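You operate a simulated robot arm through the tools that you are given. There is no shell and no other tool. Be economical: measure what you need, move in short steps, check, and stop when the job is done.

You are at the controls of a simulated two-armed robot. One attempt, no reset.

TASK
Swap the blue coupling on the air bar for the black one.
Fine: hold the bar with the other hand for the pull; the old coupling goes in the teal drawer, which ends shut.
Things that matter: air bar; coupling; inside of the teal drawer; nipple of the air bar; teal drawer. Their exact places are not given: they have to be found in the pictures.

Only the result counts: the job must be done as asked and must still hold three seconds after the hand-in. Knocking over, shifting, dropping, spilling or breaking anything else fails it.

THE ROBOT
Two 6-joint arms with two-finger parallel grippers on one trunk, on a base that drives. Base frame: it is fixed to the floor where the robot stands at the start and does not move with it; the origin is under the middle of the robot, x ahead of it, y to its left, z up; the surface under the hand at the start is at about z = 0.76. Lengths are in m, angles in rad, forces in N, time in s.
The left shoulder is at the start at [0.06, 0.187, 1.122], the right one opposite. With the tool pointing down near the work surface each hand reaches from about 0.1 to 0.6 m from the robot's upright axis, wherever it stands, measured 20 degrees to its own side. Places, roughly: inside of the teal drawer [0.6, 0.1, 0.6]; nipple of the air bar [0.5, -0.3, 0.8]; teal drawer [0.5, 0.1, 0.6]. Payload 1.57 kg a hand.
The TCP of each hand is the grasp point between the finger pads, 0.03 m short of the fingertips. In the tool frame z runs along the fingers and y along their closing line. The gripper opens to 0.11 m. The fingers are 0.024 m wide and 0.012 m thick; the gripper's body (0.048 by 0.112 m) begins 0.078 m behind the TCP.
Orientation is that of the tool frame in the base frame, as a unit quaternion [w, x, y, z]. With the fingers straight down and closing along the base's y, the tool's x points along the base's -x, its y along +y and its z along -z.

THE INTERFACE
- The arms move only by the tool play_rows. It takes "left_moves", "right_moves" or both (then of equal length, played together; a hand with none holds still); each is a list of rows, each a list of 3 entries, a list of its own where there are three numbers: the shift along the base's x, y, z in cm, then the turn, a rotation vector about the base's x, y, z in rad, then the opening, from 0 (shut) to 1 (fully open). In form: [[[tx, ty, tz], [wx, wy, wz], fingers], ...]. A call has 1 to 20 rows; each row shifts and turns the commanded pose from where the row before left it. Rows are played at 5 a second. More than 0.05 m and 0.15 rad between two rows, or a gripper value outside its range, and nothing of the call is played. Where a pose cannot be reached the arm comes as near as it can. A force on the tool above 60 N (or 10 N above the force at the start of the call, whichever is more), or a blocked arm, ends the call early, and 0.2 s more pass. The fingers move at their own pace (about 0.153 m/s each) and stop on an object; they squeeze with about 32 N. The grip force told is the motor's: it shows also when the fingers shut on nothing. Time passes only in rows, and 0.2 s behind the last, so rows that do not move let the fingers close. It gives the time, the measured TCP pose, the force on the tool (base axes), the opening and the grip force at its end, in the units of the frame above (readings bear some noise), with the torque about the TCP (base axes, N m) and any sound that the robot's microphone picked up.
- Cameras (640 x 400 px; columns grow to the right, rows downward): "scene" is now at [0.0017, -0.0436, 1.6487]; the picture's right is [-0.50, -0.87, 0.00], its down [-0.78, 0.45, -0.44] and it looks along [0.38, -0.22, -0.90] (base axes); focal length 265 px, centre (320, 200). "left" rides on the left gripper at [0.07, -0.016, -0.141] in its tool frame; the picture's right is [0.23, 0.97, 0.00], its down [-0.86, 0.20, -0.48] and it looks along [-0.47, 0.11, 0.88] (tool axes); focal length 222 px, centre (320, 200). "right" rides on the right gripper at [0.07, 0.016, -0.141] in its tool frame; the picture's right is [-0.23, 0.97, 0.00], its down [-0.86, -0.20, -0.48] and it looks along [-0.47, -0.11, 0.88] (tool axes); focal length 222 px, centre (320, 200).
- get_image(camera): a new picture of that camera. The clock stands still meanwhile.
- raise_lower(by): slides the trunk up (or, below 0, down) by that many m; the arms and the scene camera ride with it, the base frame stays. It gives what a move gives, with no picture.
- roll_base(legs): drives the robot by 1 to 6 legs, each [ahead, left, turn to the left] in m, m and rad, along the robot's own axes; the way and the turn of a leg run together, so that a leg with both is an arc; at most 1.5 m and 3.142 rad a leg. The arms and the cameras ride along, it lands a little off, and it stops where it bumps. It gives what a move gives.
- head_to(pan, tilt): turns the head with the scene camera to pan (to the left, within 1.501 rad either way) and tilt (down, from -0.506 to 1.204), counted from straight ahead of the robot. It gives what a move gives.
- locate(camera, pixels): for up to 12 pixels [column, row] of the newest picture of that camera ("zoom" is the newest enlarged one), the place [x, y, z] in the base frame of the surface seen there, good to about 0.002 m, but the place of the scene camera against the robot may be out by one fixed shift of up to 0.018 m in any direction. The clock stands still meanwhile.
- close_up(camera, box): a new picture of the part [left, top, right, bottom] of that camera's present view, enlarged. The clock stands still meanwhile.
- sign_off(): hands the job in; it is judged then, once.

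Go step by step. Measure first, check grasps and placings, and put right what went wrong. The budget is 80 turns and 70 pictures, counting those below and the enlarged ones. Unless the task says otherwise, let go and move clear before handing in, and close with one line.

The tools are called after "Request:" by a JSON object that holds its "api" and its "payload". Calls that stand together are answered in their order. play_rows: Moves the arms, as the interface text tells. Its arguments: {"type":"object","properties":{"left_moves":{"type":"array","items":{"type":"array"}},"right_moves":{"type":"array","items":{"type":"array"}}},"required":[]} The other tools are called the same way: raise_lower (by) slides the trunk up or down; roll_base (legs) drives the base; head_to (pan, tilt) turns the head that bears the scene camera; get_image (camera) takes a picture; locate (camera, pixels) gives the place of the surface under pixels of a picture; close_up (camera, box) takes an enlarged picture of a part of a camera's view; sign_off () hands the job in.

At the start:

```text
clock: 0.0
left_position: [0.406, -0.01, 1.1183]
left_tool_rot: [0.001, 0.0, 1.0, -0.001]
left_contact_force: [-0.1, 0.1, 0.0]
left_moment: [0.0, -0.01, 0.02]
left_width: 0.1099
left_grip_force: 0.0
right_position: [0.3612, -0.3933, 1.1523]
right_tool_rot: [0.001, -0.001, 1.0, 0.0]
right_contact_force: [-0.3, 0.3, -0.5]
right_moment: [-0.02, -0.01, 0.03]
right_width: 0.11
right_grip_force: 0.1
trunk travel left (down, up): [-0.75, 0.24]
robot x, y, heading: [0.0017, -0.0019, -0.002]
head pan, tilt: [-0.524, 1.121]
```

scene: 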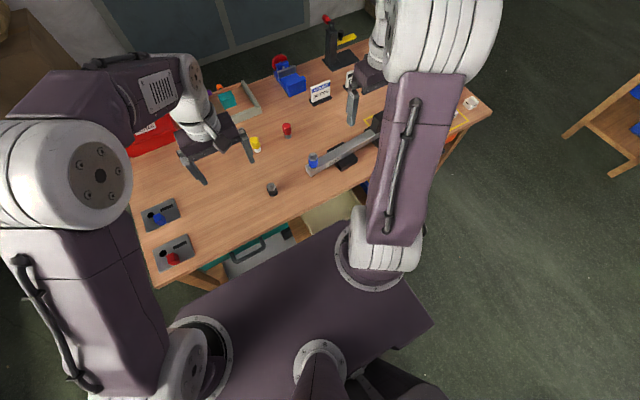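
right: 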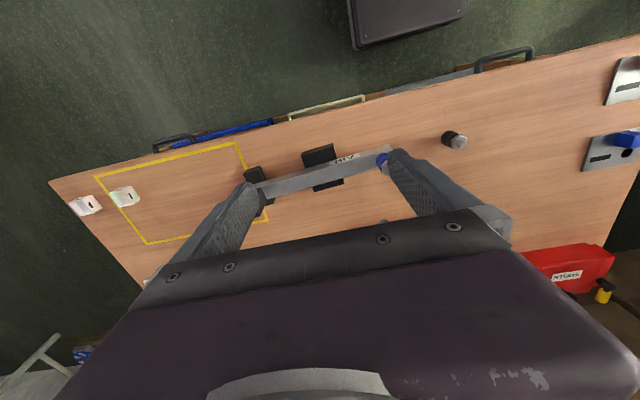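
left: 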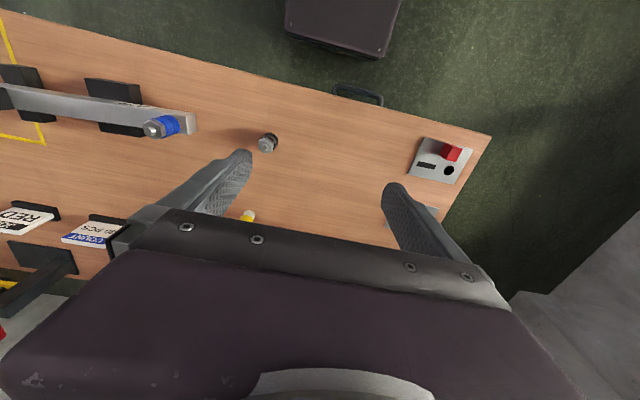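

The scene picture shows the bar with a blue coupling near (313,160), a black one at (272,189), and the drawer front with teal edges near (250,250). I'll enlarge these areas and measure.

Request:
{"api": "close_up", "payload": {"camera": "scene", "box": [240, 100, 400, 200]}}

Request:
{"api": "close_up", "payload": {"camera": "left", "box": [0, 40, 320, 240]}}

Request:
{"api": "close_up", "payload": {"camera": "scene", "box": [130, 180, 370, 330]}}

```text
4.00 times, centred on (320, 150) of scene
```

zoom: 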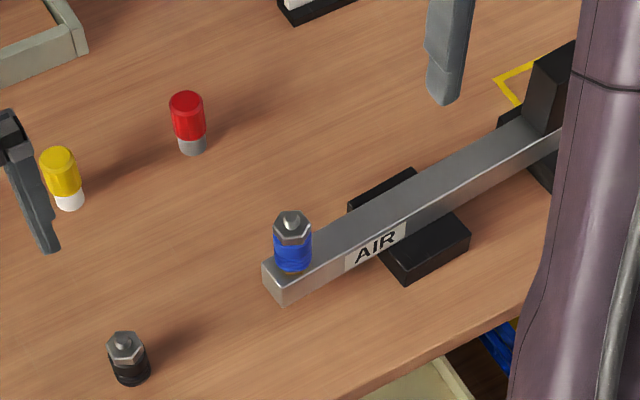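

```text
2.00 times, centred on (160, 140) of left
```

zoom: 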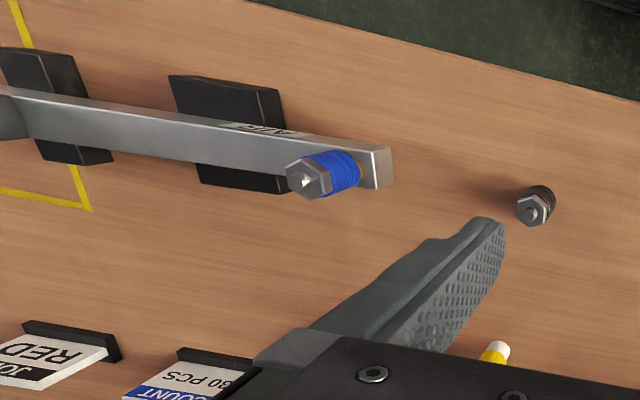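

```text
2.67 times, centred on (250, 255) of scene
```

zoom: 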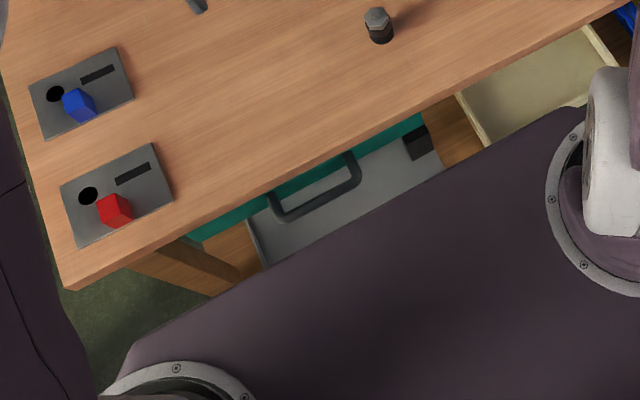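

The couplings stand upright: blue on the bar's left end, black on the table. I'll measure with the left hand camera and look at the drawers with the head panned left.

Request:
{"api": "close_up", "payload": {"camera": "left", "box": [0, 40, 320, 240]}}

Request:
{"api": "locate", "payload": {"camera": "zoom", "pixels": [[305, 183], [345, 175], [372, 182], [388, 165], [380, 150], [532, 214], [545, 195], [230, 135], [20, 105], [205, 180], [560, 214], [240, 95]]}}

Request:
{"api": "head_to", "payload": {"pan": 0.2, "tilt": 1.1}}

Request:
{"api": "get_image", "payload": {"camera": "scene"}}

```text
2.00 times, centred on (160, 140) of left
```

zoom: 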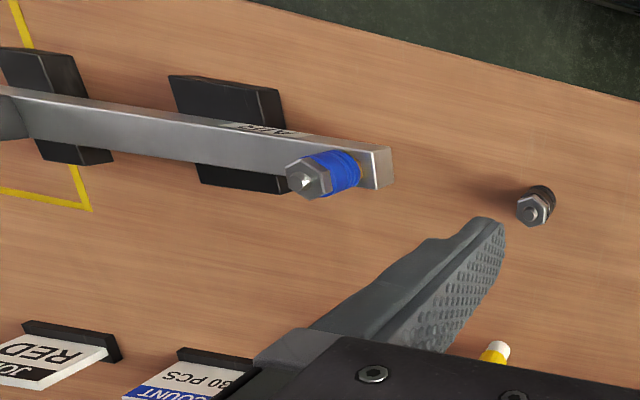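

```text
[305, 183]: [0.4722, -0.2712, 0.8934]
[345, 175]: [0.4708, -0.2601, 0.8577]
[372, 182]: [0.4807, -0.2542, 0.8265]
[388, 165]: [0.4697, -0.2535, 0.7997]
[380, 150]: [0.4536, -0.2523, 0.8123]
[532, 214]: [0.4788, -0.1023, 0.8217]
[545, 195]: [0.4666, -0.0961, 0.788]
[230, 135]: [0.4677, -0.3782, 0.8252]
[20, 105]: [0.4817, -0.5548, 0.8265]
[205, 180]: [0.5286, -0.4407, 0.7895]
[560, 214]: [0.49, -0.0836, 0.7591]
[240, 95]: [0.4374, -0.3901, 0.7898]
```

```text
clock: 1.1
left_position: [0.4074, -0.0112, 1.1188]
left_tool_rot: [0.001, 0.0, 1.0, -0.001]
left_contact_force: [-0.6, 1.2, 0.4]
left_moment: [-0.01, 0.0, 0.01]
left_width: 0.1099
left_grip_force: 0.0
right_position: [0.361, -0.392, 1.152]
right_tool_rot: [0.0, 0.0, 1.0, 0.0]
right_contact_force: [0.1, -1.0, 0.4]
right_moment: [-0.04, -0.01, 0.02]
right_width: 0.1101
right_grip_force: 0.0
trunk travel left (down, up): [-0.75, 0.24]
robot x, y, heading: [-0.0012, -0.0001, 0.001]
head pan, tilt: [0.201, 1.1]
```

```text
62 pictures are left
```

scene: 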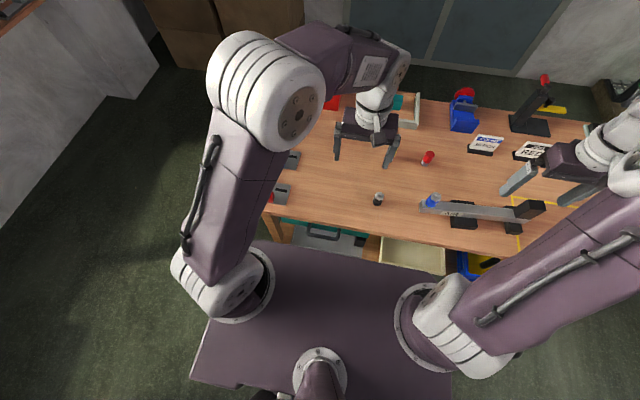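

The drawers show below the table edge at (330,235) and (410,255). I'll enlarge them.

Request:
{"api": "close_up", "payload": {"camera": "scene", "box": [256, 180, 416, 280]}}

Request:
{"api": "locate", "payload": {"camera": "zoom", "pixels": [[250, 215], [200, 190], [300, 235], [120, 165], [420, 265], [440, 245], [560, 280], [330, 180], [150, 210], [485, 75], [700, 90], [260, 170]]}}

```text
4.00 times, centred on (336, 230) of scene
```

zoom: 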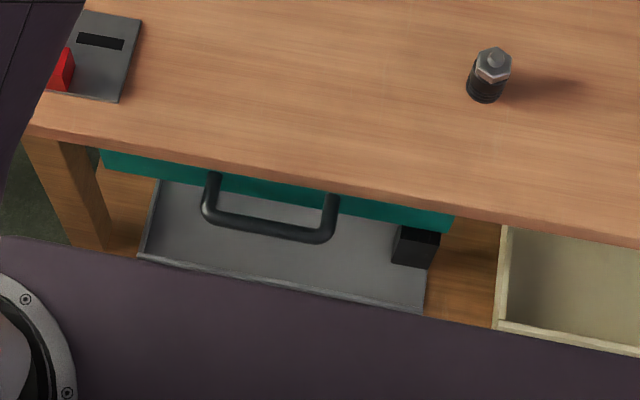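

```text
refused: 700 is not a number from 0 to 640
```

The teal drawer is shut, with its bow handle at zoom (270,230). A grey drawer with a black box stands open below it. I'll measure them.

Request:
{"api": "locate", "payload": {"camera": "zoom", "pixels": [[270, 222], [210, 210], [325, 235], [120, 165], [430, 220], [418, 245], [560, 280], [280, 290], [180, 200], [490, 65], [470, 205], [260, 165]]}}

Request:
{"api": "roll_base", "payload": {"legs": [[-0.35, 0.0, 0.0]]}}

Request:
{"api": "head_to", "payload": {"pan": 0.1, "tilt": 0.95}}

Request:
{"api": "get_image", "payload": {"camera": "scene"}}

```text
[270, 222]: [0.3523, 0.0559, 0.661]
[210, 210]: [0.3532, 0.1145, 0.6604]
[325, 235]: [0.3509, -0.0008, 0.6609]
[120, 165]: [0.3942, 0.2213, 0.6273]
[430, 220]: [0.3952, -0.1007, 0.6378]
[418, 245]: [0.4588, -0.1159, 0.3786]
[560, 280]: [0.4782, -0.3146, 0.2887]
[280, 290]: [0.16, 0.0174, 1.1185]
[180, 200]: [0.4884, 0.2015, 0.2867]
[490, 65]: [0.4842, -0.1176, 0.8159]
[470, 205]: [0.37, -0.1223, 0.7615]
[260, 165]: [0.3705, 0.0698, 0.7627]
```

```text
clock: 3.4
left_position: [0.0515, -0.0077, 1.1181]
left_tool_rot: [0.0, -0.006, 1.0, -0.001]
left_contact_force: [-0.4, 0.3, 0.3]
left_moment: [0.01, 0.02, 0.01]
left_width: 0.11
left_grip_force: 0.0
right_position: [0.0112, -0.3901, 1.1509]
right_tool_rot: [-0.001, -0.006, 1.0, -0.001]
right_contact_force: [0.3, -0.9, 0.0]
right_moment: [0.02, 0.01, 0.01]
right_width: 0.1097
right_grip_force: 0.0
trunk travel left (down, up): [-0.75, 0.24]
robot x, y, heading: [-0.3556, 0.0011, 0.009]
head pan, tilt: [0.201, 1.1]
```

```text
clock: 4.1
left_position: [0.0499, -0.0076, 1.1188]
left_tool_rot: [0.001, -0.006, 1.0, 0.0]
left_contact_force: [0.0, 0.0, 0.4]
left_moment: [0.0, 0.01, -0.03]
left_width: 0.1097
left_grip_force: 0.1
right_position: [0.009, -0.3895, 1.1515]
right_tool_rot: [0.001, -0.006, 1.0, 0.0]
right_contact_force: [-0.6, -0.5, 0.0]
right_moment: [0.0, -0.02, 0.03]
right_width: 0.1101
right_grip_force: 0.0
trunk travel left (down, up): [-0.75, 0.24]
robot x, y, heading: [-0.3537, -0.0028, 0.017]
head pan, tilt: [0.099, 0.949]
```

```text
60 pictures are left
```

scene: 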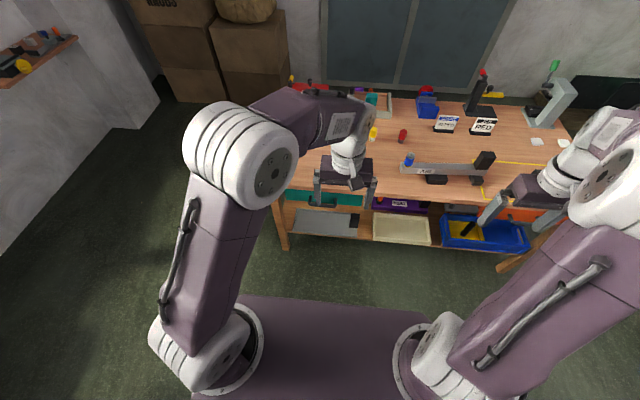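

The handle bar is at about (0.352, 0.06, 0.661) raw from the scene camera. Against the left camera, the scene camera is out by about (+0.005, -0.015, -0.006). I'll check the drawer face and the bar from here.

Request:
{"api": "close_up", "payload": {"camera": "scene", "box": [270, 140, 430, 240]}}

Request:
{"api": "close_up", "payload": {"camera": "scene", "box": [390, 130, 518, 210]}}

Request:
{"api": "locate", "payload": {"camera": "zoom", "pixels": [[95, 140], [95, 165], [95, 190], [60, 178], [450, 175], [200, 168], [350, 172], [400, 240], [470, 140], [235, 240]]}}

```text
4.00 times, centred on (350, 190) of scene
```

zoom: 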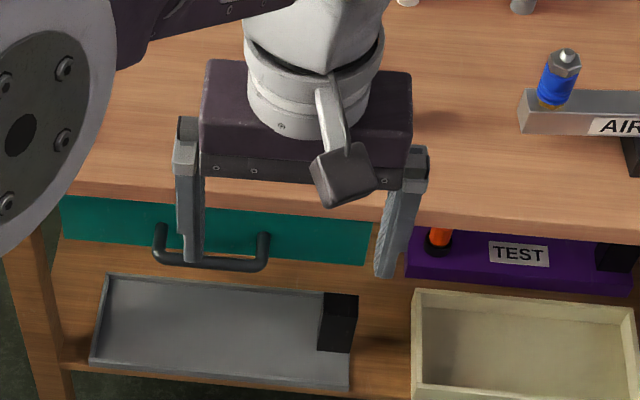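

```text
5.00 times, centred on (454, 170) of scene
```

zoom: 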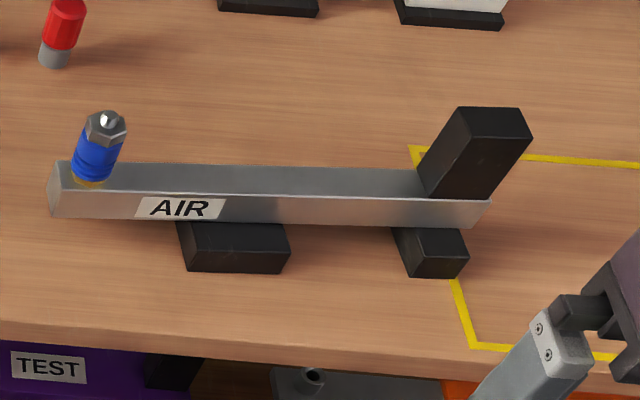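

```text
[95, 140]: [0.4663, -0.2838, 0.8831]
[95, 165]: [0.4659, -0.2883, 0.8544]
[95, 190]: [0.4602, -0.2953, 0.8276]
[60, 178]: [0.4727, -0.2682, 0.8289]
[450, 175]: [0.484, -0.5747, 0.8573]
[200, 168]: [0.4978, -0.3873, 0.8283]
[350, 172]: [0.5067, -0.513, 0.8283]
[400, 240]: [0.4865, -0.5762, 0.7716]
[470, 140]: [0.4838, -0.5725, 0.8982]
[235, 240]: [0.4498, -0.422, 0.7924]
```

The bar lies on two pads with a block at its right end and is slightly yawed. I'll drive sideways and then forward, so the left hand works at the coupling and the right hand can hold the bar between the pads.

Request:
{"api": "roll_base", "payload": {"legs": [[0.0, -0.2, -0.017], [0.355, 0.0, 0.0]]}}

Request:
{"api": "get_image", "payload": {"camera": "right"}}

Request:
{"api": "get_image", "payload": {"camera": "left"}}

```text
clock: 7.6
left_position: [0.4015, -0.2124, 1.1189]
left_tool_rot: [0.0, -0.003, 1.0, -0.001]
left_contact_force: [1.1, -0.2, 0.2]
left_moment: [0.02, -0.01, 0.0]
left_width: 0.1104
left_grip_force: 0.2
right_position: [0.3585, -0.5942, 1.1525]
right_tool_rot: [0.0, -0.003, 1.0, 0.0]
right_contact_force: [-0.4, 0.5, -0.5]
right_moment: [0.0, -0.02, 0.0]
right_width: 0.1098
right_grip_force: 0.1
trunk travel left (down, up): [-0.75, 0.24]
robot x, y, heading: [-0.0004, -0.2054, 0.009]
head pan, tilt: [0.099, 0.949]
```

```text
57 pictures are left
```

right: 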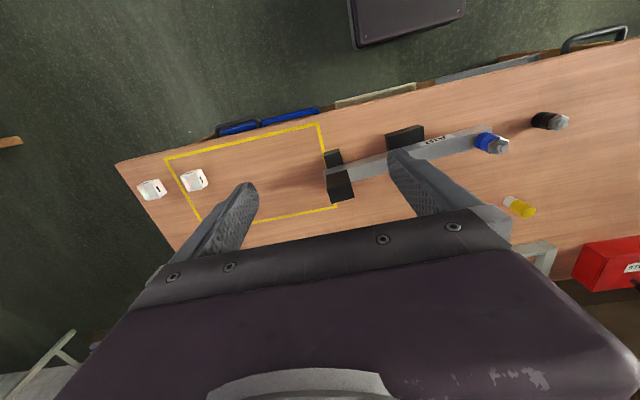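

```text
56 pictures are left
```

left: 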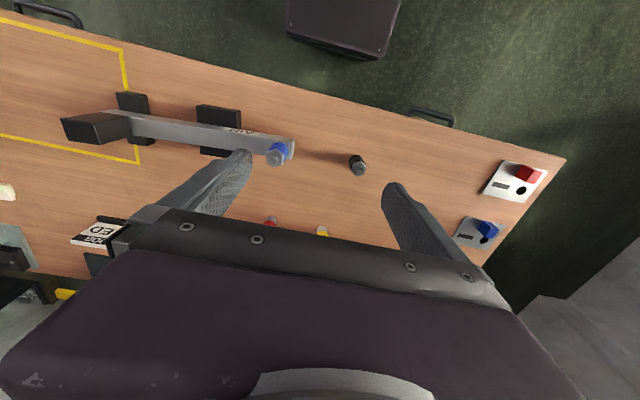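

The left camera now sees the whole bar: coupling at (277,152), block at (95,128). I'll enlarge and measure.

Request:
{"api": "close_up", "payload": {"camera": "left", "box": [100, 80, 420, 280]}}

Request:
{"api": "locate", "payload": {"camera": "zoom", "pixels": [[352, 155], [365, 145], [384, 136], [120, 70], [120, 90], [120, 110], [60, 70], [60, 90], [180, 75], [180, 100], [515, 175], [525, 160]]}}

```text
2.00 times, centred on (260, 180) of left
```

zoom: 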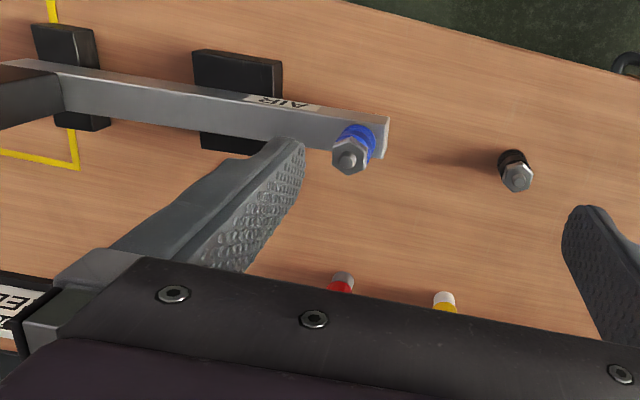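

```text
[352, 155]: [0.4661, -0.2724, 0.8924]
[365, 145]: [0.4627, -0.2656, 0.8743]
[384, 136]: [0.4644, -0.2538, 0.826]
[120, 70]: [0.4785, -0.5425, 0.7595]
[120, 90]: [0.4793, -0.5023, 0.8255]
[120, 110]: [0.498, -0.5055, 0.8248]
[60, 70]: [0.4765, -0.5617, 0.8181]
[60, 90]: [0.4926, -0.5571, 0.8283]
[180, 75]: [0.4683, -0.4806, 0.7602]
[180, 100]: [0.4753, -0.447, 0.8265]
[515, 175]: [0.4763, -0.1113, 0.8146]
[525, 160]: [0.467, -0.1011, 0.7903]
```

The bar runs at about 0.087 rad yaw, with its centre near (0.484, -0.478) between the pads and its top at z 0.826. I'll turn the right hand so its fingers close across the bar, and bring both hands above their targets.

Request:
{"api": "play_rows", "payload": {"right_moves": [[[1.25, 1.16, -2], [0, 0, -0.149], 1], [[1.25, 1.16, -2], [0, 0, -0.149], 1], [[1.25, 1.16, -2], [0, 0, -0.149], 1], [[1.25, 1.16, -2], [0, 0, -0.149], 1], [[1.25, 1.16, -2], [0, 0, -0.149], 1], [[1.25, 1.16, -2], [0, 0, -0.149], 1], [[1.25, 1.16, -2], [0, 0, -0.149], 1], [[1.25, 1.16, -2], [0, 0, -0.149], 1], [[1.25, 1.16, -2], [0, 0, -0.149], 1], [[1.25, 1.16, -2], [0, 0, -0.149], 1], [[0, 0, 0], [0, 0, 0], 1]], "left_moves": [[[0.64, -0.53, -1.5], [0, 0, 0], 1], [[0.64, -0.53, -1.5], [0, 0, 0], 1], [[0.64, -0.53, -1.5], [0, 0, 0], 1], [[0.64, -0.53, -1.5], [0, 0, 0], 1], [[0.64, -0.53, -1.5], [0, 0, 0], 1], [[0.64, -0.53, -1.5], [0, 0, 0], 1], [[0.64, -0.53, -1.5], [0, 0, 0], 1], [[0.64, -0.53, -1.5], [0, 0, 0], 1], [[0.64, -0.53, -1.5], [0, 0, 0], 1], [[0.64, -0.53, -1.5], [0, 0, 0], 1], [[0, 0, 0], [0, 0, 0], 1]]}}

Request:
{"api": "get_image", "payload": {"camera": "right"}}

Request:
{"api": "get_image", "payload": {"camera": "left"}}

```text
clock: 10.0
left_position: [0.4685, -0.2646, 0.9664]
left_tool_rot: [0.001, -0.002, 1.0, -0.001]
left_contact_force: [-1.1, 0.4, 0.6]
left_moment: [-0.01, -0.02, 0.03]
left_width: 0.1101
left_grip_force: 0.1
right_position: [0.4859, -0.4782, 0.9522]
right_tool_rot: [-0.001, 0.676, 0.736, 0.0]
right_contact_force: [-1.1, 0.0, 0.6]
right_moment: [-0.02, 0.0, -0.05]
right_width: 0.1099
right_grip_force: 0.1
trunk travel left (down, up): [-0.75, 0.24]
robot x, y, heading: [-0.0033, -0.2046, 0.007]
head pan, tilt: [0.099, 0.949]
```

```text
54 pictures are left
```

right: 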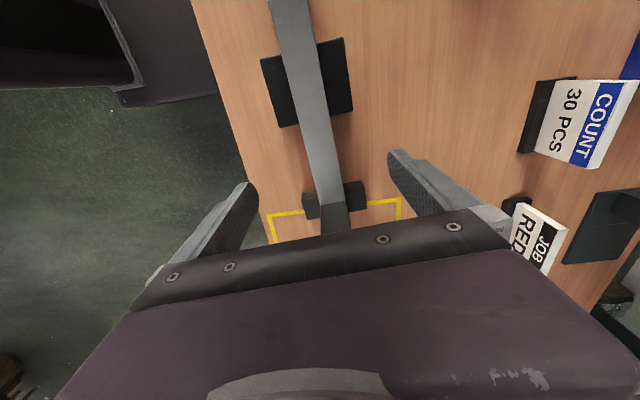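

```text
53 pictures are left
```

left: 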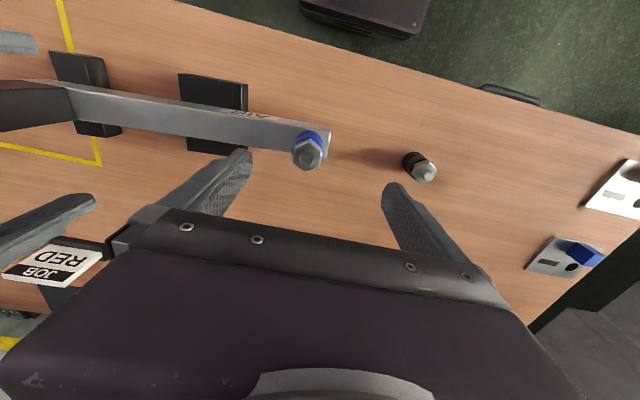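

Both hands hang above their targets. I'll measure the bar edges in the right picture and both couplings in the left one.

Request:
{"api": "locate", "payload": {"camera": "right", "pixels": [[302, 130], [328, 130], [315, 130], [309, 170], [337, 170], [322, 170], [285, 40], [310, 40], [325, 200], [345, 190], [280, 125], [320, 200]]}}

Request:
{"api": "close_up", "payload": {"camera": "left", "box": [240, 100, 480, 250]}}

Request:
{"api": "locate", "payload": {"camera": "zoom", "pixels": [[178, 155], [155, 145], [200, 145], [178, 138], [180, 100], [488, 190], [470, 185], [508, 185], [450, 155], [215, 125], [410, 240]]}}

```text
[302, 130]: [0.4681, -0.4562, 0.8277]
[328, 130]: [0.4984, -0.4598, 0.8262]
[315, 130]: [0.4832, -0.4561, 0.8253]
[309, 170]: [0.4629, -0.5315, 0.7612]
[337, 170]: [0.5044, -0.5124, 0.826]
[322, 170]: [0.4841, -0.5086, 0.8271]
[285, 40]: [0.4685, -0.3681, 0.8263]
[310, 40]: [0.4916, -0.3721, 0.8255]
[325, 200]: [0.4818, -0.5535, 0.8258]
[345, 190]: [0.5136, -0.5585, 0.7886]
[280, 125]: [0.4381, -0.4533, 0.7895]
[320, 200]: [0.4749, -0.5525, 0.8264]
```

```text
2.67 times, centred on (360, 175) of left
```

zoom: 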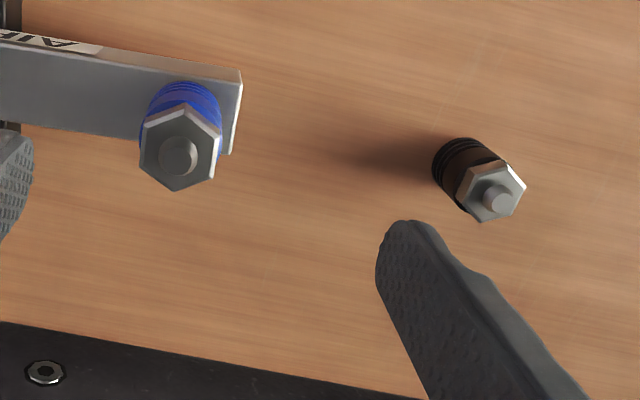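

```text
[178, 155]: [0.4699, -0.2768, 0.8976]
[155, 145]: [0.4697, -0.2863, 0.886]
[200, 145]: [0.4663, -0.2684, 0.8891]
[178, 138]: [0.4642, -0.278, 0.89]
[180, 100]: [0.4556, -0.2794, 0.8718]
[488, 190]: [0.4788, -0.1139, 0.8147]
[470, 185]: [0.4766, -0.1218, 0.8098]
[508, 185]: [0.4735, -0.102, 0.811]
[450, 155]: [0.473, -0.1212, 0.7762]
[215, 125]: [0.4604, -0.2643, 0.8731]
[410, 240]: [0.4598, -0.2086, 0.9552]
```

The bar centre at y=-0.478 is x≈0.485, under the right hand. I'll lower it to z 0.812 and close.

Request:
{"api": "play_rows", "payload": {"right_moves": [[[0, 0, -3], [0, 0, 0], 1], [[0, 0, -3], [0, 0, 0], 1], [[0, 0, -3], [0, 0, 0], 1], [[0, 0, -3], [0, 0, 0], 1], [[0, 0, -2], [0, 0, 0], 1], [[0, 0, 0], [0, 0, 0], 0.5], [[0, 0, 0], [0, 0, 0], 0], [[0, 0, 0], [0, 0, 0], 0], [[0, 0, 0], [0, 0, 0], 0]]}}

```text
clock: 12.0
left_position: [0.4686, -0.2643, 0.966]
left_tool_rot: [0.0, -0.002, 1.0, -0.001]
left_contact_force: [-0.5, 0.0, -0.2]
left_moment: [0.02, 0.0, -0.01]
left_width: 0.11
left_grip_force: 0.0
right_position: [0.4854, -0.4771, 0.8106]
right_tool_rot: [0.0, 0.675, 0.737, 0.0]
right_contact_force: [-0.7, 0.2, -0.4]
right_moment: [-0.07, -0.27, -0.15]
right_width: 0.0357
right_grip_force: 31.9
trunk travel left (down, up): [-0.75, 0.24]
robot x, y, heading: [0.001, -0.2016, 0.004]
head pan, tilt: [0.099, 0.949]
```

The bar is held (width 0.036, 32 N). Next the left hand goes down over the blue coupling at (0.468, -0.277) and grips it.

Request:
{"api": "play_rows", "payload": {"left_moves": [[[0, -1.3, 0], [0, 0, 0], 0.8], [[0, 0, -3], [0, 0, 0], 0.7], [[0, 0, -3], [0, 0, 0], 0.7], [[0, 0, -3], [0, 0, 0], 0.7], [[0, 0, -1], [0, 0, 0], 0.7], [[0, 0, 0], [0, 0, 0], 0.7]]}}

Request:
{"api": "get_image", "payload": {"camera": "left"}}

Request:
{"api": "close_up", "payload": {"camera": "right", "box": [160, 0, 480, 200]}}

```text
clock: 13.4
left_position: [0.4665, -0.2784, 0.868]
left_tool_rot: [0.001, -0.003, 1.0, -0.001]
left_contact_force: [-0.8, 0.0, 0.0]
left_moment: [0.02, 0.0, 0.02]
left_width: 0.077
left_grip_force: 0.1
right_position: [0.4861, -0.4784, 0.8105]
right_tool_rot: [0.0, 0.676, 0.737, 0.001]
right_contact_force: [-0.5, 0.4, -0.8]
right_moment: [-0.29, -0.14, -0.1]
right_width: 0.0356
right_grip_force: 31.7
trunk travel left (down, up): [-0.75, 0.24]
robot x, y, heading: [-0.0038, -0.2001, 0.009]
head pan, tilt: [0.099, 0.949]
```

```text
51 pictures are left
```

left: 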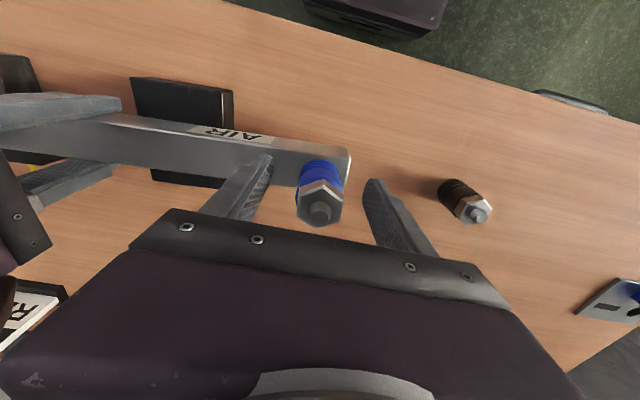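

```text
2.00 times, centred on (320, 100) of right
```

zoom: 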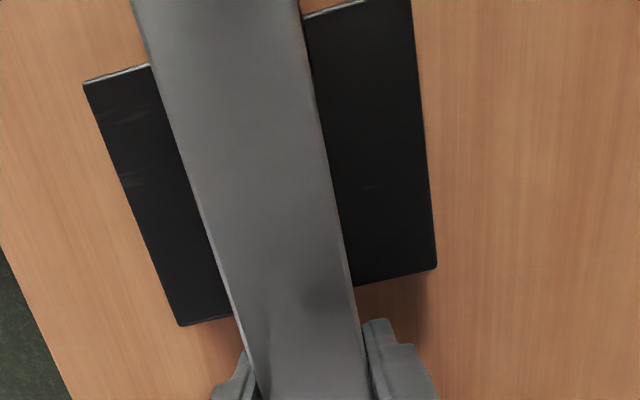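

The coupling sits between the open fingers, with its nub at (320,213). I'll check its position against the TCP before closing.

Request:
{"api": "locate", "payload": {"camera": "left", "pixels": [[320, 213], [304, 207], [334, 200], [320, 180], [302, 178], [340, 172], [248, 185], [375, 200]]}}

```text
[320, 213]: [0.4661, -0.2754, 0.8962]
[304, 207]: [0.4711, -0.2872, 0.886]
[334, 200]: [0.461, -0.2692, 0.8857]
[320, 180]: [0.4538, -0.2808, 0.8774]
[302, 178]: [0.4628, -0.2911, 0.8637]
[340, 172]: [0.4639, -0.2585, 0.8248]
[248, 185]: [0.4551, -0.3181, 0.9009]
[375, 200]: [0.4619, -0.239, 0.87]
```

The coupling is centred under the TCP. I'll close on it and then pull up gently.

Request:
{"api": "play_rows", "payload": {"left_moves": [[[0, 0, -0.4], [0, 0, 0], 0.7], [[0, 0, 0], [0, 0, 0], 0.3], [[0, 0, 0], [0, 0, 0], 0], [[0, 0, 0], [0, 0, 0], 0], [[0, 0, 0], [0, 0, 0], 0]]}}

Request:
{"api": "play_rows", "payload": {"left_moves": [[[0, 0, 0.3], [0, 0, 0], 0], [[0, 0, 0.3], [0, 0, 0], 0], [[0, 0, 0.3], [0, 0, 0], 0], [[0, 0, 0], [0, 0, 0], 0]]}}

```text
clock: 14.6
left_position: [0.4674, -0.2781, 0.8636]
left_tool_rot: [0.001, -0.003, 1.0, 0.0]
left_contact_force: [0.9, -6.6, -4.2]
left_moment: [0.1, 0.0, -0.05]
left_width: 0.0331
left_grip_force: 31.9
right_position: [0.4863, -0.4785, 0.8114]
right_tool_rot: [-0.001, 0.675, 0.738, 0.001]
right_contact_force: [-1.4, 5.3, 0.7]
right_moment: [-0.07, -0.07, -0.09]
right_width: 0.0358
right_grip_force: 32.0
trunk travel left (down, up): [-0.75, 0.24]
robot x, y, heading: [-0.0045, -0.2062, 0.005]
head pan, tilt: [0.099, 0.949]
```

```text
clock: 15.6
left_position: [0.4677, -0.2783, 0.8722]
left_tool_rot: [0.0, -0.002, 1.0, 0.0]
left_contact_force: [-0.4, 0.4, -1.1]
left_moment: [0.01, 0.03, -0.01]
left_width: 0.0333
left_grip_force: 32.2
right_position: [0.4863, -0.4792, 0.8102]
right_tool_rot: [0.0, 0.676, 0.737, 0.0]
right_contact_force: [-0.3, -1.1, -0.1]
right_moment: [-0.65, -0.06, 0.02]
right_width: 0.0358
right_grip_force: 32.0
trunk travel left (down, up): [-0.75, 0.24]
robot x, y, heading: [0.0, -0.2035, 0.01]
head pan, tilt: [0.099, 0.949]
```

The hand rose 9 mm with almost no force now, so the coupling may have popped off or may be sliding in the grip. I'll check.

Request:
{"api": "close_up", "payload": {"camera": "left", "box": [200, 80, 440, 230]}}

```text
2.67 times, centred on (320, 155) of left
```

zoom: 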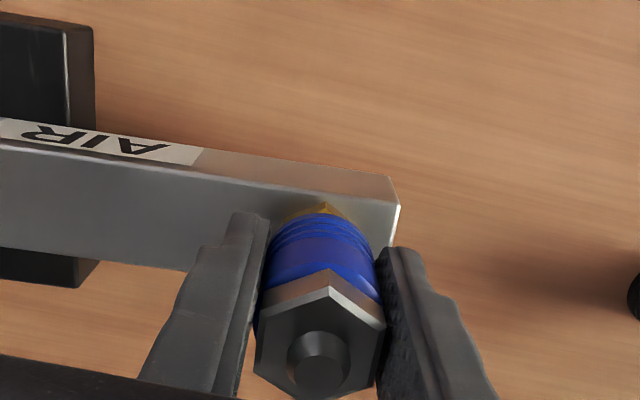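

The brass nipple is showing under the sleeve, so it is coming off. I'll lift 6 cm more.

Request:
{"api": "play_rows", "payload": {"left_moves": [[[0, 0, 0.5], [0, 0, 0], 0], [[0, 0, 0.5], [0, 0, 0], 0], [[0, 0, 0.5], [0, 0, 0], 0], [[0, 0, 0.5], [0, 0, 0], 0], [[0, 0, 2], [0, 0, 0], 0], [[0, 0, 2], [0, 0, 0], 0], [[0, 0, 0], [0, 0, 0], 0]]}}

Request:
{"api": "get_image", "payload": {"camera": "left"}}

```text
clock: 17.2
left_position: [0.4681, -0.279, 0.9322]
left_tool_rot: [0.0, -0.003, 1.0, 0.0]
left_contact_force: [1.0, 1.1, -0.3]
left_moment: [-0.04, -0.02, -0.03]
left_width: 0.0333
left_grip_force: 31.5
right_position: [0.4868, -0.4782, 0.8111]
right_tool_rot: [0.0, 0.676, 0.737, 0.0]
right_contact_force: [0.7, -0.7, -0.5]
right_moment: [-0.41, -0.27, 0.02]
right_width: 0.0357
right_grip_force: 32.5
trunk travel left (down, up): [-0.75, 0.24]
robot x, y, heading: [-0.002, -0.2062, 0.007]
head pan, tilt: [0.099, 0.949]
```

```text
48 pictures are left
```

left: 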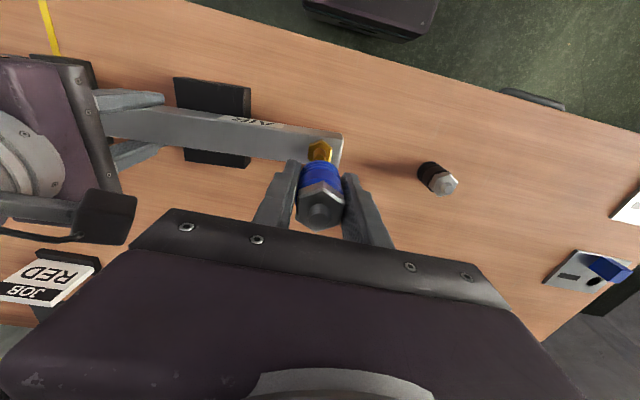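

The blue coupling is in hand and the brass nipple is bare at (320,150). I'll set it down for now on free table at (0.42, 0.03), so the drawer can be handled later.

Request:
{"api": "play_rows", "payload": {"left_moves": [[[0, 2, 2], [0, 0, 0], 0], [[0, 4, 0], [0, 0, 0], 0], [[-0.8, 4, 0], [0, 0, 0], 0], [[-0.8, 4, 0], [0, 0, 0], 0], [[-0.8, 4, 0], [0, 0, 0], 0], [[-0.8, 4, 0], [0, 0, 0], 0], [[-0.8, 4, 0], [0, 0, 0], 0], [[-0.8, 3.9, -1], [0, 0, 0], 0], [[0, 1, -3], [0, 0, 0], 0], [[0, 0, -4], [0, 0, 0], 0], [[0, 0, -4], [0, 0, 0], 0], [[0, 0, -2], [0, 0, 0], 0], [[0, 0, -1.5], [0, 0, 0], 0], [[0, 0, 0], [0, 0, 0], 0]]}}

Request:
{"api": "close_up", "payload": {"camera": "left", "box": [160, 50, 480, 250]}}

```text
clock: 20.2
left_position: [0.4193, 0.0312, 0.7968]
left_tool_rot: [0.0, -0.003, 1.0, -0.001]
left_contact_force: [-0.3, 0.1, -0.8]
left_moment: [0.0, 0.01, -0.01]
left_width: 0.033
left_grip_force: 31.6
right_position: [0.4851, -0.4784, 0.8101]
right_tool_rot: [0.0, 0.675, 0.737, 0.0]
right_contact_force: [0.2, -0.5, -0.4]
right_moment: [0.2, 0.03, 0.05]
right_width: 0.0358
right_grip_force: 31.9
trunk travel left (down, up): [-0.75, 0.24]
robot x, y, heading: [0.0002, -0.2044, 0.006]
head pan, tilt: [0.099, 0.949]
```

```text
2.00 times, centred on (320, 150) of left
```

zoom: 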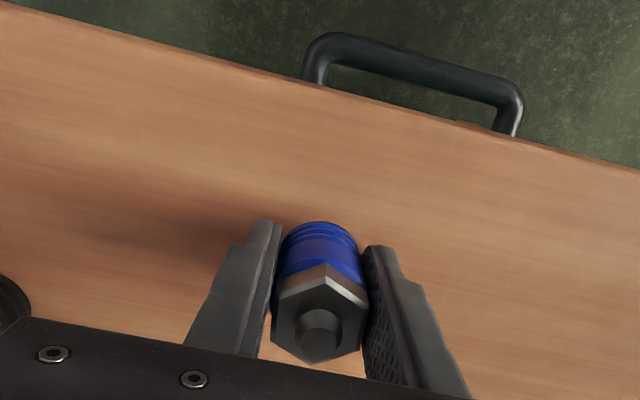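

It hangs just above the table, and the drawer handle shows clearly at zoom (330-520, 60-110). I'll measure the handle here, then lower in small steps until I feel contact.

Request:
{"api": "locate", "payload": {"camera": "zoom", "pixels": [[420, 70], [335, 45], [500, 95], [310, 75], [508, 125], [420, 112], [420, 60], [420, 82]]}}

Request:
{"api": "play_rows", "payload": {"left_moves": [[[0, 0, -0.3], [0, 0, 0], 0], [[0, 0, -0.2], [0, 0, 0], 0], [[0, 0, -0.1], [0, 0, 0], 0], [[0, 0, 0], [0, 0, 0], 0]]}}

```text
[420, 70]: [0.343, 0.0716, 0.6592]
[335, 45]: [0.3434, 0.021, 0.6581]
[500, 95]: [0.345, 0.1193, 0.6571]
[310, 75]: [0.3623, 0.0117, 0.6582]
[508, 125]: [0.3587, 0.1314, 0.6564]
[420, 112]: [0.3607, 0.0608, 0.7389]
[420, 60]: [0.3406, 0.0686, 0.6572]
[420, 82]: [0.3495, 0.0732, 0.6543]
```

```text
clock: 21.2
left_position: [0.4185, 0.0293, 0.7918]
left_tool_rot: [0.0, -0.002, 1.0, -0.001]
left_contact_force: [0.0, -0.2, -1.1]
left_moment: [-0.01, 0.02, -0.01]
left_width: 0.0335
left_grip_force: 32.0
right_position: [0.4866, -0.4771, 0.8108]
right_tool_rot: [-0.001, 0.676, 0.737, 0.0]
right_contact_force: [-0.5, -0.6, -0.6]
right_moment: [0.06, -0.12, 0.0]
right_width: 0.0357
right_grip_force: 31.4
trunk travel left (down, up): [-0.75, 0.24]
robot x, y, heading: [-0.0, -0.205, 0.005]
head pan, tilt: [0.099, 0.949]
```

The handle bar centre is at (0.345, 0.07, 0.653). I'll keep lowering.

Request:
{"api": "play_rows", "payload": {"left_moves": [[[0, 0, -0.2], [0, 0, 0], 0], [[0, 0, -0.1], [0, 0, 0], 0], [[0, 0, 0], [0, 0, 0], 0]]}}

Request:
{"api": "play_rows", "payload": {"left_moves": [[[0, 0, -0.1], [0, 0, 0], 0], [[0, 0, -0.1], [0, 0, 0], 0], [[0, 0, 0], [0, 0, 0], 0]]}}

```text
clock: 22.0
left_position: [0.4193, 0.0304, 0.7904]
left_tool_rot: [0.003, -0.003, 1.0, 0.0]
left_contact_force: [0.6, 3.9, 22.5]
left_moment: [0.02, 0.27, -0.13]
left_width: 0.0333
left_grip_force: 31.7
right_position: [0.4846, -0.4782, 0.812]
right_tool_rot: [-0.001, 0.675, 0.737, 0.0]
right_contact_force: [0.2, -0.5, 0.8]
right_moment: [-0.07, -0.05, -0.01]
right_width: 0.036
right_grip_force: 31.4
trunk travel left (down, up): [-0.75, 0.24]
robot x, y, heading: [-0.0044, -0.202, 0.008]
head pan, tilt: [0.099, 0.949]
```

```text
clock: 22.8
left_position: [0.4204, 0.0302, 0.79]
left_tool_rot: [0.005, -0.003, 1.0, 0.0]
left_contact_force: [4.5, 14.3, 54.4]
left_moment: [0.25, 0.48, -0.46]
left_width: 0.0332
left_grip_force: 32.3
right_position: [0.4837, -0.4792, 0.8114]
right_tool_rot: [0.001, 0.676, 0.737, 0.002]
right_contact_force: [0.3, -0.3, -6.0]
right_moment: [-0.02, 0.01, 0.0]
right_width: 0.0361
right_grip_force: 32.3
trunk travel left (down, up): [-0.75, 0.24]
robot x, y, heading: [-0.0048, -0.2038, 0.005]
head pan, tilt: [0.099, 0.949]
```

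It's on the table and pressed too hard, so I'll ease up 4 mm, open and lift clear.

Request:
{"api": "play_rows", "payload": {"left_moves": [[[0, 0, 0.2], [0, 0, 0], 0], [[0, 0, 0.15], [0, 0, 0], 0], [[0, 0, 0], [0, 0, 0], 0.35], [[0, 0, 0], [0, 0, 0], 0.55], [[0, 0, 0], [0, 0, 0], 0.6], [[0, 0, 2], [0, 0, 0], 0.6], [[0, 0, 4], [0, 0, 0], 0.6], [[0, 0, 4], [0, 0, 0], 0.6], [[0, 0, 4], [0, 0, 0], 0.6], [[0, 0, 0], [0, 0, 0], 0.6]]}}

Request:
{"api": "get_image", "payload": {"camera": "left"}}

```text
clock: 25.0
left_position: [0.4187, 0.0293, 0.9308]
left_tool_rot: [0.001, -0.003, 1.0, -0.001]
left_contact_force: [-0.1, 0.3, 0.1]
left_moment: [0.01, 0.0, 0.0]
left_width: 0.0661
left_grip_force: 0.0
right_position: [0.4853, -0.4779, 0.8104]
right_tool_rot: [-0.001, 0.676, 0.737, 0.0]
right_contact_force: [-1.3, 0.1, -1.8]
right_moment: [-0.42, -0.17, -0.08]
right_width: 0.036
right_grip_force: 32.1
trunk travel left (down, up): [-0.75, 0.24]
robot x, y, heading: [0.0007, -0.2063, 0.01]
head pan, tilt: [0.099, 0.949]
```

```text
46 pictures are left
```

left: 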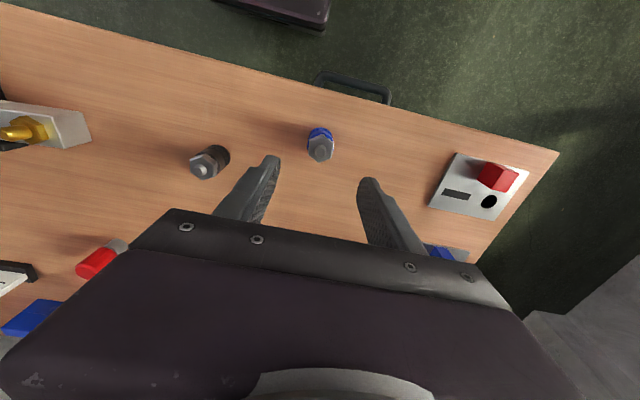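

Blue stands upright on the table. I'll move above the black coupling at about (0.476, -0.112) and look.

Request:
{"api": "play_rows", "payload": {"left_moves": [[[1.4, -3.5, 0], [0, 0, 0], 0.6], [[1.4, -3.5, 0], [0, 0, 0], 0.6], [[1.4, -3.5, 0], [0, 0, 0], 0.6], [[1.5, -3.6, 0], [0, 0, 0], 0.7], [[0, 0, -4], [0, 0, 0], 0.7], [[0, 0, -2], [0, 0, 0], 0.7], [[0, 0, 0], [0, 0, 0], 0.7]]}}

Request:
{"api": "close_up", "payload": {"camera": "left", "box": [160, 80, 480, 280]}}

Request:
{"api": "locate", "payload": {"camera": "zoom", "pixels": [[310, 240], [312, 215], [290, 210], [335, 205]]}}

```text
clock: 26.6
left_position: [0.4741, -0.1087, 0.8697]
left_tool_rot: [0.0, -0.003, 1.0, -0.001]
left_contact_force: [-0.4, 0.9, 0.4]
left_moment: [0.0, -0.01, 0.03]
left_width: 0.0771
left_grip_force: 0.2
right_position: [0.4863, -0.478, 0.8107]
right_tool_rot: [0.0, 0.677, 0.736, 0.0]
right_contact_force: [-0.1, -0.1, -2.6]
right_moment: [0.13, -0.13, -0.06]
right_width: 0.0358
right_grip_force: 32.2
trunk travel left (down, up): [-0.75, 0.24]
robot x, y, heading: [-0.0025, -0.2055, 0.007]
head pan, tilt: [0.099, 0.949]
```

```text
2.00 times, centred on (320, 180) of left
```

zoom: 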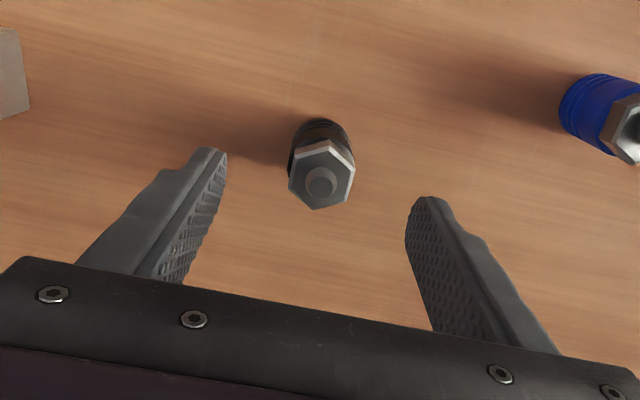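

```text
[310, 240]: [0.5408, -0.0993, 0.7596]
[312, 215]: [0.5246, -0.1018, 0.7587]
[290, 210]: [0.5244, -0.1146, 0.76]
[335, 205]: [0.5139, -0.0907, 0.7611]
```

Request:
{"api": "locate", "payload": {"camera": "zoom", "pixels": [[321, 182], [296, 176], [348, 178], [322, 205], [322, 150]]}}

```text
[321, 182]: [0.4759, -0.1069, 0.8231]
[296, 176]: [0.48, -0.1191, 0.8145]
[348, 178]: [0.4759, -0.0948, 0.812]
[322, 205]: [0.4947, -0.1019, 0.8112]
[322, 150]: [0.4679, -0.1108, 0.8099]
```

The black coupling's nub is at (0.477, -0.107), about 2 mm ahead of the TCP. I'll lower and grip.

Request:
{"api": "play_rows", "payload": {"left_moves": [[[0.25, 0.1, -3], [0, 0, 0], 0.7], [[0, 0, -3], [0, 0, 0], 0.7], [[0, 0, -2], [0, 0, 0], 0.7], [[0, 0, 0], [0, 0, 0], 0.3], [[0, 0, 0], [0, 0, 0], 0], [[0, 0, 0], [0, 0, 0], 0], [[0, 0, 0], [0, 0, 0], 0]]}}

Request:
{"api": "play_rows", "payload": {"left_moves": [[[0, 0, 2], [0, 0, 0], 0], [[0, 0, 4], [0, 0, 0], 0], [[0, 0, 4], [0, 0, 0], 0], [[0, 0, 4], [0, 0, 0], 0], [[0, -4, 2], [0, 0, 0], 0], [[-0.2, -4, 0], [0, 0, 0], 0], [[-0.2, -4, 0], [0, 0, 0], 0], [[0, 0, 0], [0, 0, 0], 0]]}}

Request:
{"api": "get_image", "payload": {"camera": "left"}}

```text
clock: 28.2
left_position: [0.4789, -0.1098, 0.7901]
left_tool_rot: [0.0, -0.003, 1.0, -0.001]
left_contact_force: [-0.4, -0.1, -0.3]
left_moment: [0.01, 0.01, 0.0]
left_width: 0.0331
left_grip_force: 32.0
right_position: [0.4863, -0.4779, 0.8099]
right_tool_rot: [0.0, 0.676, 0.737, 0.0]
right_contact_force: [-1.4, 0.4, -2.4]
right_moment: [0.07, -0.06, 0.04]
right_width: 0.0359
right_grip_force: 32.2
trunk travel left (down, up): [-0.75, 0.24]
robot x, y, heading: [-0.0029, -0.2049, 0.009]
head pan, tilt: [0.099, 0.949]
```

```text
clock: 30.0
left_position: [0.4752, -0.226, 0.9544]
left_tool_rot: [-0.001, -0.003, 1.0, 0.0]
left_contact_force: [-0.7, -0.8, -0.1]
left_moment: [0.0, 0.02, 0.0]
left_width: 0.0331
left_grip_force: 32.1
right_position: [0.4862, -0.4783, 0.811]
right_tool_rot: [0.001, 0.676, 0.737, 0.0]
right_contact_force: [-0.9, -0.4, -1.7]
right_moment: [0.26, -0.14, -0.01]
right_width: 0.0357
right_grip_force: 31.3
trunk travel left (down, up): [-0.75, 0.24]
robot x, y, heading: [-0.0023, -0.2025, 0.008]
head pan, tilt: [0.099, 0.949]
```

```text
44 pictures are left
```

left: 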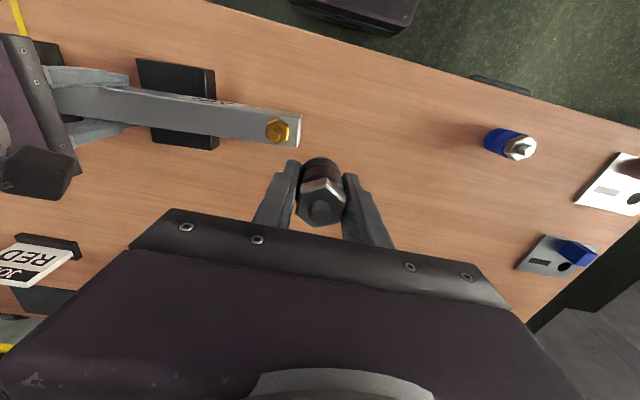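

Black is in hand and the nipple shows at (277,131). I'll measure the nipple and the held coupling closely.

Request:
{"api": "close_up", "payload": {"camera": "left", "box": [220, 90, 380, 240]}}

Request:
{"api": "locate", "payload": {"camera": "left", "pixels": [[275, 132], [283, 126], [279, 129], [271, 136], [277, 120], [277, 141], [320, 208], [308, 200], [334, 198], [320, 192], [298, 120], [296, 142]]}}

```text
2.67 times, centred on (300, 165) of left
```

zoom: 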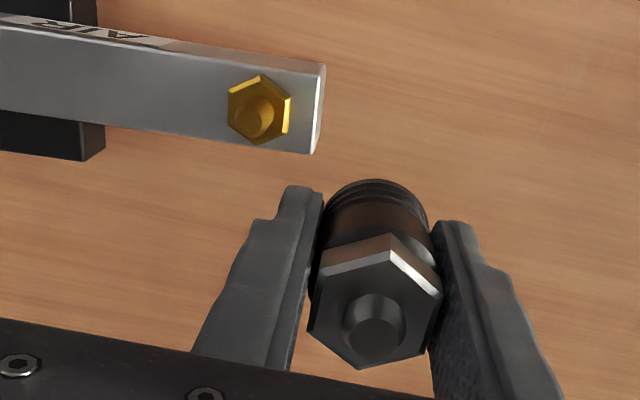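

```text
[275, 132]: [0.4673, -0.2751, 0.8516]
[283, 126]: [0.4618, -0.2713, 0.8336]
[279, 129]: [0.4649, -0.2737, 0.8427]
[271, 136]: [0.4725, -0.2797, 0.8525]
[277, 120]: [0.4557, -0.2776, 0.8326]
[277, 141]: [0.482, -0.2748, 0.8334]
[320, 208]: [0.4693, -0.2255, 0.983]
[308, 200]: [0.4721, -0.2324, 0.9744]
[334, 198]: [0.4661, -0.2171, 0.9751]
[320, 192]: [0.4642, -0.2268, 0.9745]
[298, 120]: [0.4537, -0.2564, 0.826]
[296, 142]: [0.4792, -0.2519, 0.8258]
```

Request:
{"api": "locate", "payload": {"camera": "left", "pixels": [[319, 218], [319, 214], [317, 217], [322, 217], [273, 134], [275, 136], [274, 132], [271, 134], [266, 123], [288, 131], [303, 212], [336, 207]]}}

```text
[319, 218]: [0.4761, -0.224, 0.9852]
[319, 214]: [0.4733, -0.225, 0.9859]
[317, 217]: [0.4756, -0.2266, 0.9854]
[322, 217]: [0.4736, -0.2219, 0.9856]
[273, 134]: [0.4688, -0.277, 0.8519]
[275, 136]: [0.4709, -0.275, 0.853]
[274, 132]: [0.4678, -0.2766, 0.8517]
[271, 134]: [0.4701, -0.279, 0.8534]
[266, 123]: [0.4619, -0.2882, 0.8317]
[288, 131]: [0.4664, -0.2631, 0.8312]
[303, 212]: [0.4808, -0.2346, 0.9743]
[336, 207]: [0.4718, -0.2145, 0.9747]
```

The nub sits at (0.4748, -0.2245) and the nipple at (0.4695, -0.277), so the shift is (-0.6, -5.2) cm. I'll stop just above the nipple and check.

Request:
{"api": "play_rows", "payload": {"left_moves": [[[-0.3, -2.6, 0], [0, 0, 0], 0], [[-0.3, -2.6, 0], [0, 0, 0], 0], [[0, 0, -3], [0, 0, 0], 0], [[0, 0, -2], [0, 0, 0], 0], [[0, 0, -0.6], [0, 0, 0], 0], [[0, 0, 0], [0, 0, 0], 0]]}}

Request:
{"api": "close_up", "payload": {"camera": "left", "box": [240, 90, 400, 240]}}

```text
clock: 31.4
left_position: [0.4694, -0.2789, 0.8955]
left_tool_rot: [-0.001, -0.003, 1.0, -0.001]
left_contact_force: [0.1, 0.7, -1.6]
left_moment: [0.02, 0.02, 0.0]
left_width: 0.0332
left_grip_force: 32.3
right_position: [0.4861, -0.4787, 0.8104]
right_tool_rot: [0.0, 0.677, 0.736, 0.001]
right_contact_force: [-0.3, 0.0, -2.0]
right_moment: [-0.01, -0.15, -0.03]
right_width: 0.0359
right_grip_force: 32.4
trunk travel left (down, up): [-0.75, 0.24]
robot x, y, heading: [-0.0038, -0.2032, 0.009]
head pan, tilt: [0.099, 0.949]
```

```text
2.67 times, centred on (320, 165) of left
```

zoom: 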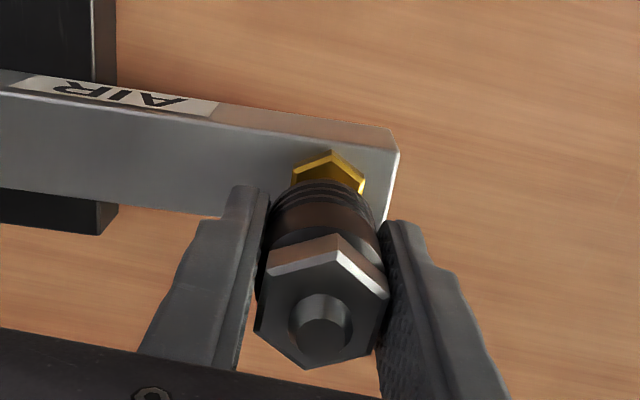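

The alignment looks good. I'll press down gradually toward the seated height of z≈0.864.

Request:
{"api": "play_rows", "payload": {"left_moves": [[[0, 0, -0.5], [0, 0, 0], 0], [[0, 0, -0.5], [0, 0, 0], 0], [[0, 0, -0.4], [0, 0, 0], 0], [[0, 0, -0.4], [0, 0, 0], 0], [[0, 0, 0], [0, 0, 0], 0]]}}

```text
clock: 32.6
left_position: [0.4704, -0.2822, 0.8777]
left_tool_rot: [0.001, -0.003, 1.0, 0.0]
left_contact_force: [0.0, 2.1, 0.5]
left_moment: [0.06, 0.01, 0.02]
left_width: 0.0335
left_grip_force: 31.7
right_position: [0.4862, -0.478, 0.8111]
right_tool_rot: [0.001, 0.676, 0.737, 0.0]
right_contact_force: [-0.7, -1.5, -2.2]
right_moment: [0.07, -0.11, 0.08]
right_width: 0.0359
right_grip_force: 31.8
trunk travel left (down, up): [-0.75, 0.24]
robot x, y, heading: [-0.0001, -0.2049, 0.004]
head pan, tilt: [0.099, 0.949]
```

It is sliding on smoothly with little force. I'll continue.

Request:
{"api": "play_rows", "payload": {"left_moves": [[[0, 0, -0.4], [0, 0, 0], 0], [[0, 0, -0.4], [0, 0, 0], 0], [[0, 0, -0.3], [0, 0, 0], 0], [[0, 0, -0.2], [0, 0, 0], 0], [[0, 0, 0], [0, 0, 0], 0]]}}

Request:
{"api": "close_up", "payload": {"camera": "left", "box": [240, 90, 400, 240]}}

```text
clock: 33.8
left_position: [0.4692, -0.2796, 0.8664]
left_tool_rot: [0.002, -0.002, 1.0, 0.0]
left_contact_force: [0.2, 11.8, 5.8]
left_moment: [0.28, 0.05, 0.01]
left_width: 0.0332
left_grip_force: 32.4
right_position: [0.4857, -0.478, 0.8116]
right_tool_rot: [0.0, 0.676, 0.737, 0.0]
right_contact_force: [-0.5, -8.7, 1.3]
right_moment: [0.33, 0.28, -0.03]
right_width: 0.0359
right_grip_force: 31.5
trunk travel left (down, up): [-0.75, 0.24]
robot x, y, heading: [-0.002, -0.2047, 0.004]
head pan, tilt: [0.099, 0.949]
```

```text
2.67 times, centred on (320, 165) of left
```

zoom: 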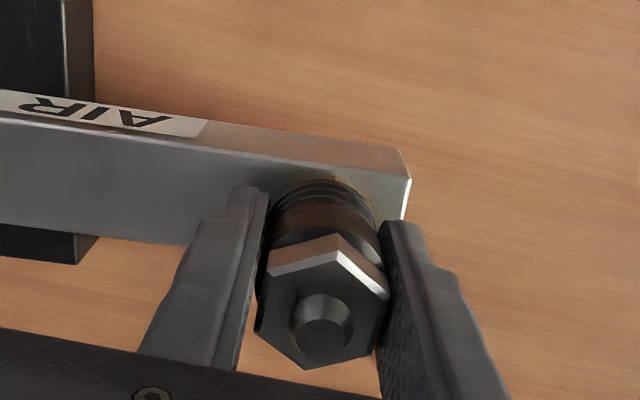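

It is nearly seated, with a sideways force of +12 N in y. I'll ease 1.5 mm in +y and press on for a click.

Request:
{"api": "play_rows", "payload": {"left_moves": [[[0, 0.15, -0.1], [0, 0, 0], 0], [[0, 0, -0.15], [0, 0, 0], 0], [[0, 0, -0.15], [0, 0, 0], 0], [[0, 0, 0], [0, 0, 0], 0]]}}

```text
clock: 34.8
left_position: [0.468, -0.2784, 0.863]
left_tool_rot: [0.004, -0.002, 1.0, -0.003]
left_contact_force: [7.5, 0.1, 25.1]
left_moment: [-0.55, -0.16, 0.04]
left_width: 0.0336
left_grip_force: 32.5
right_position: [0.4843, -0.4778, 0.8133]
right_tool_rot: [0.002, 0.676, 0.737, 0.001]
right_contact_force: [2.3, -1.5, 10.7]
right_moment: [-0.37, 0.25, 0.13]
right_width: 0.036
right_grip_force: 32.3
trunk travel left (down, up): [-0.75, 0.24]
robot x, y, heading: [-0.0048, -0.2025, 0.008]
head pan, tilt: [0.099, 0.949]
```

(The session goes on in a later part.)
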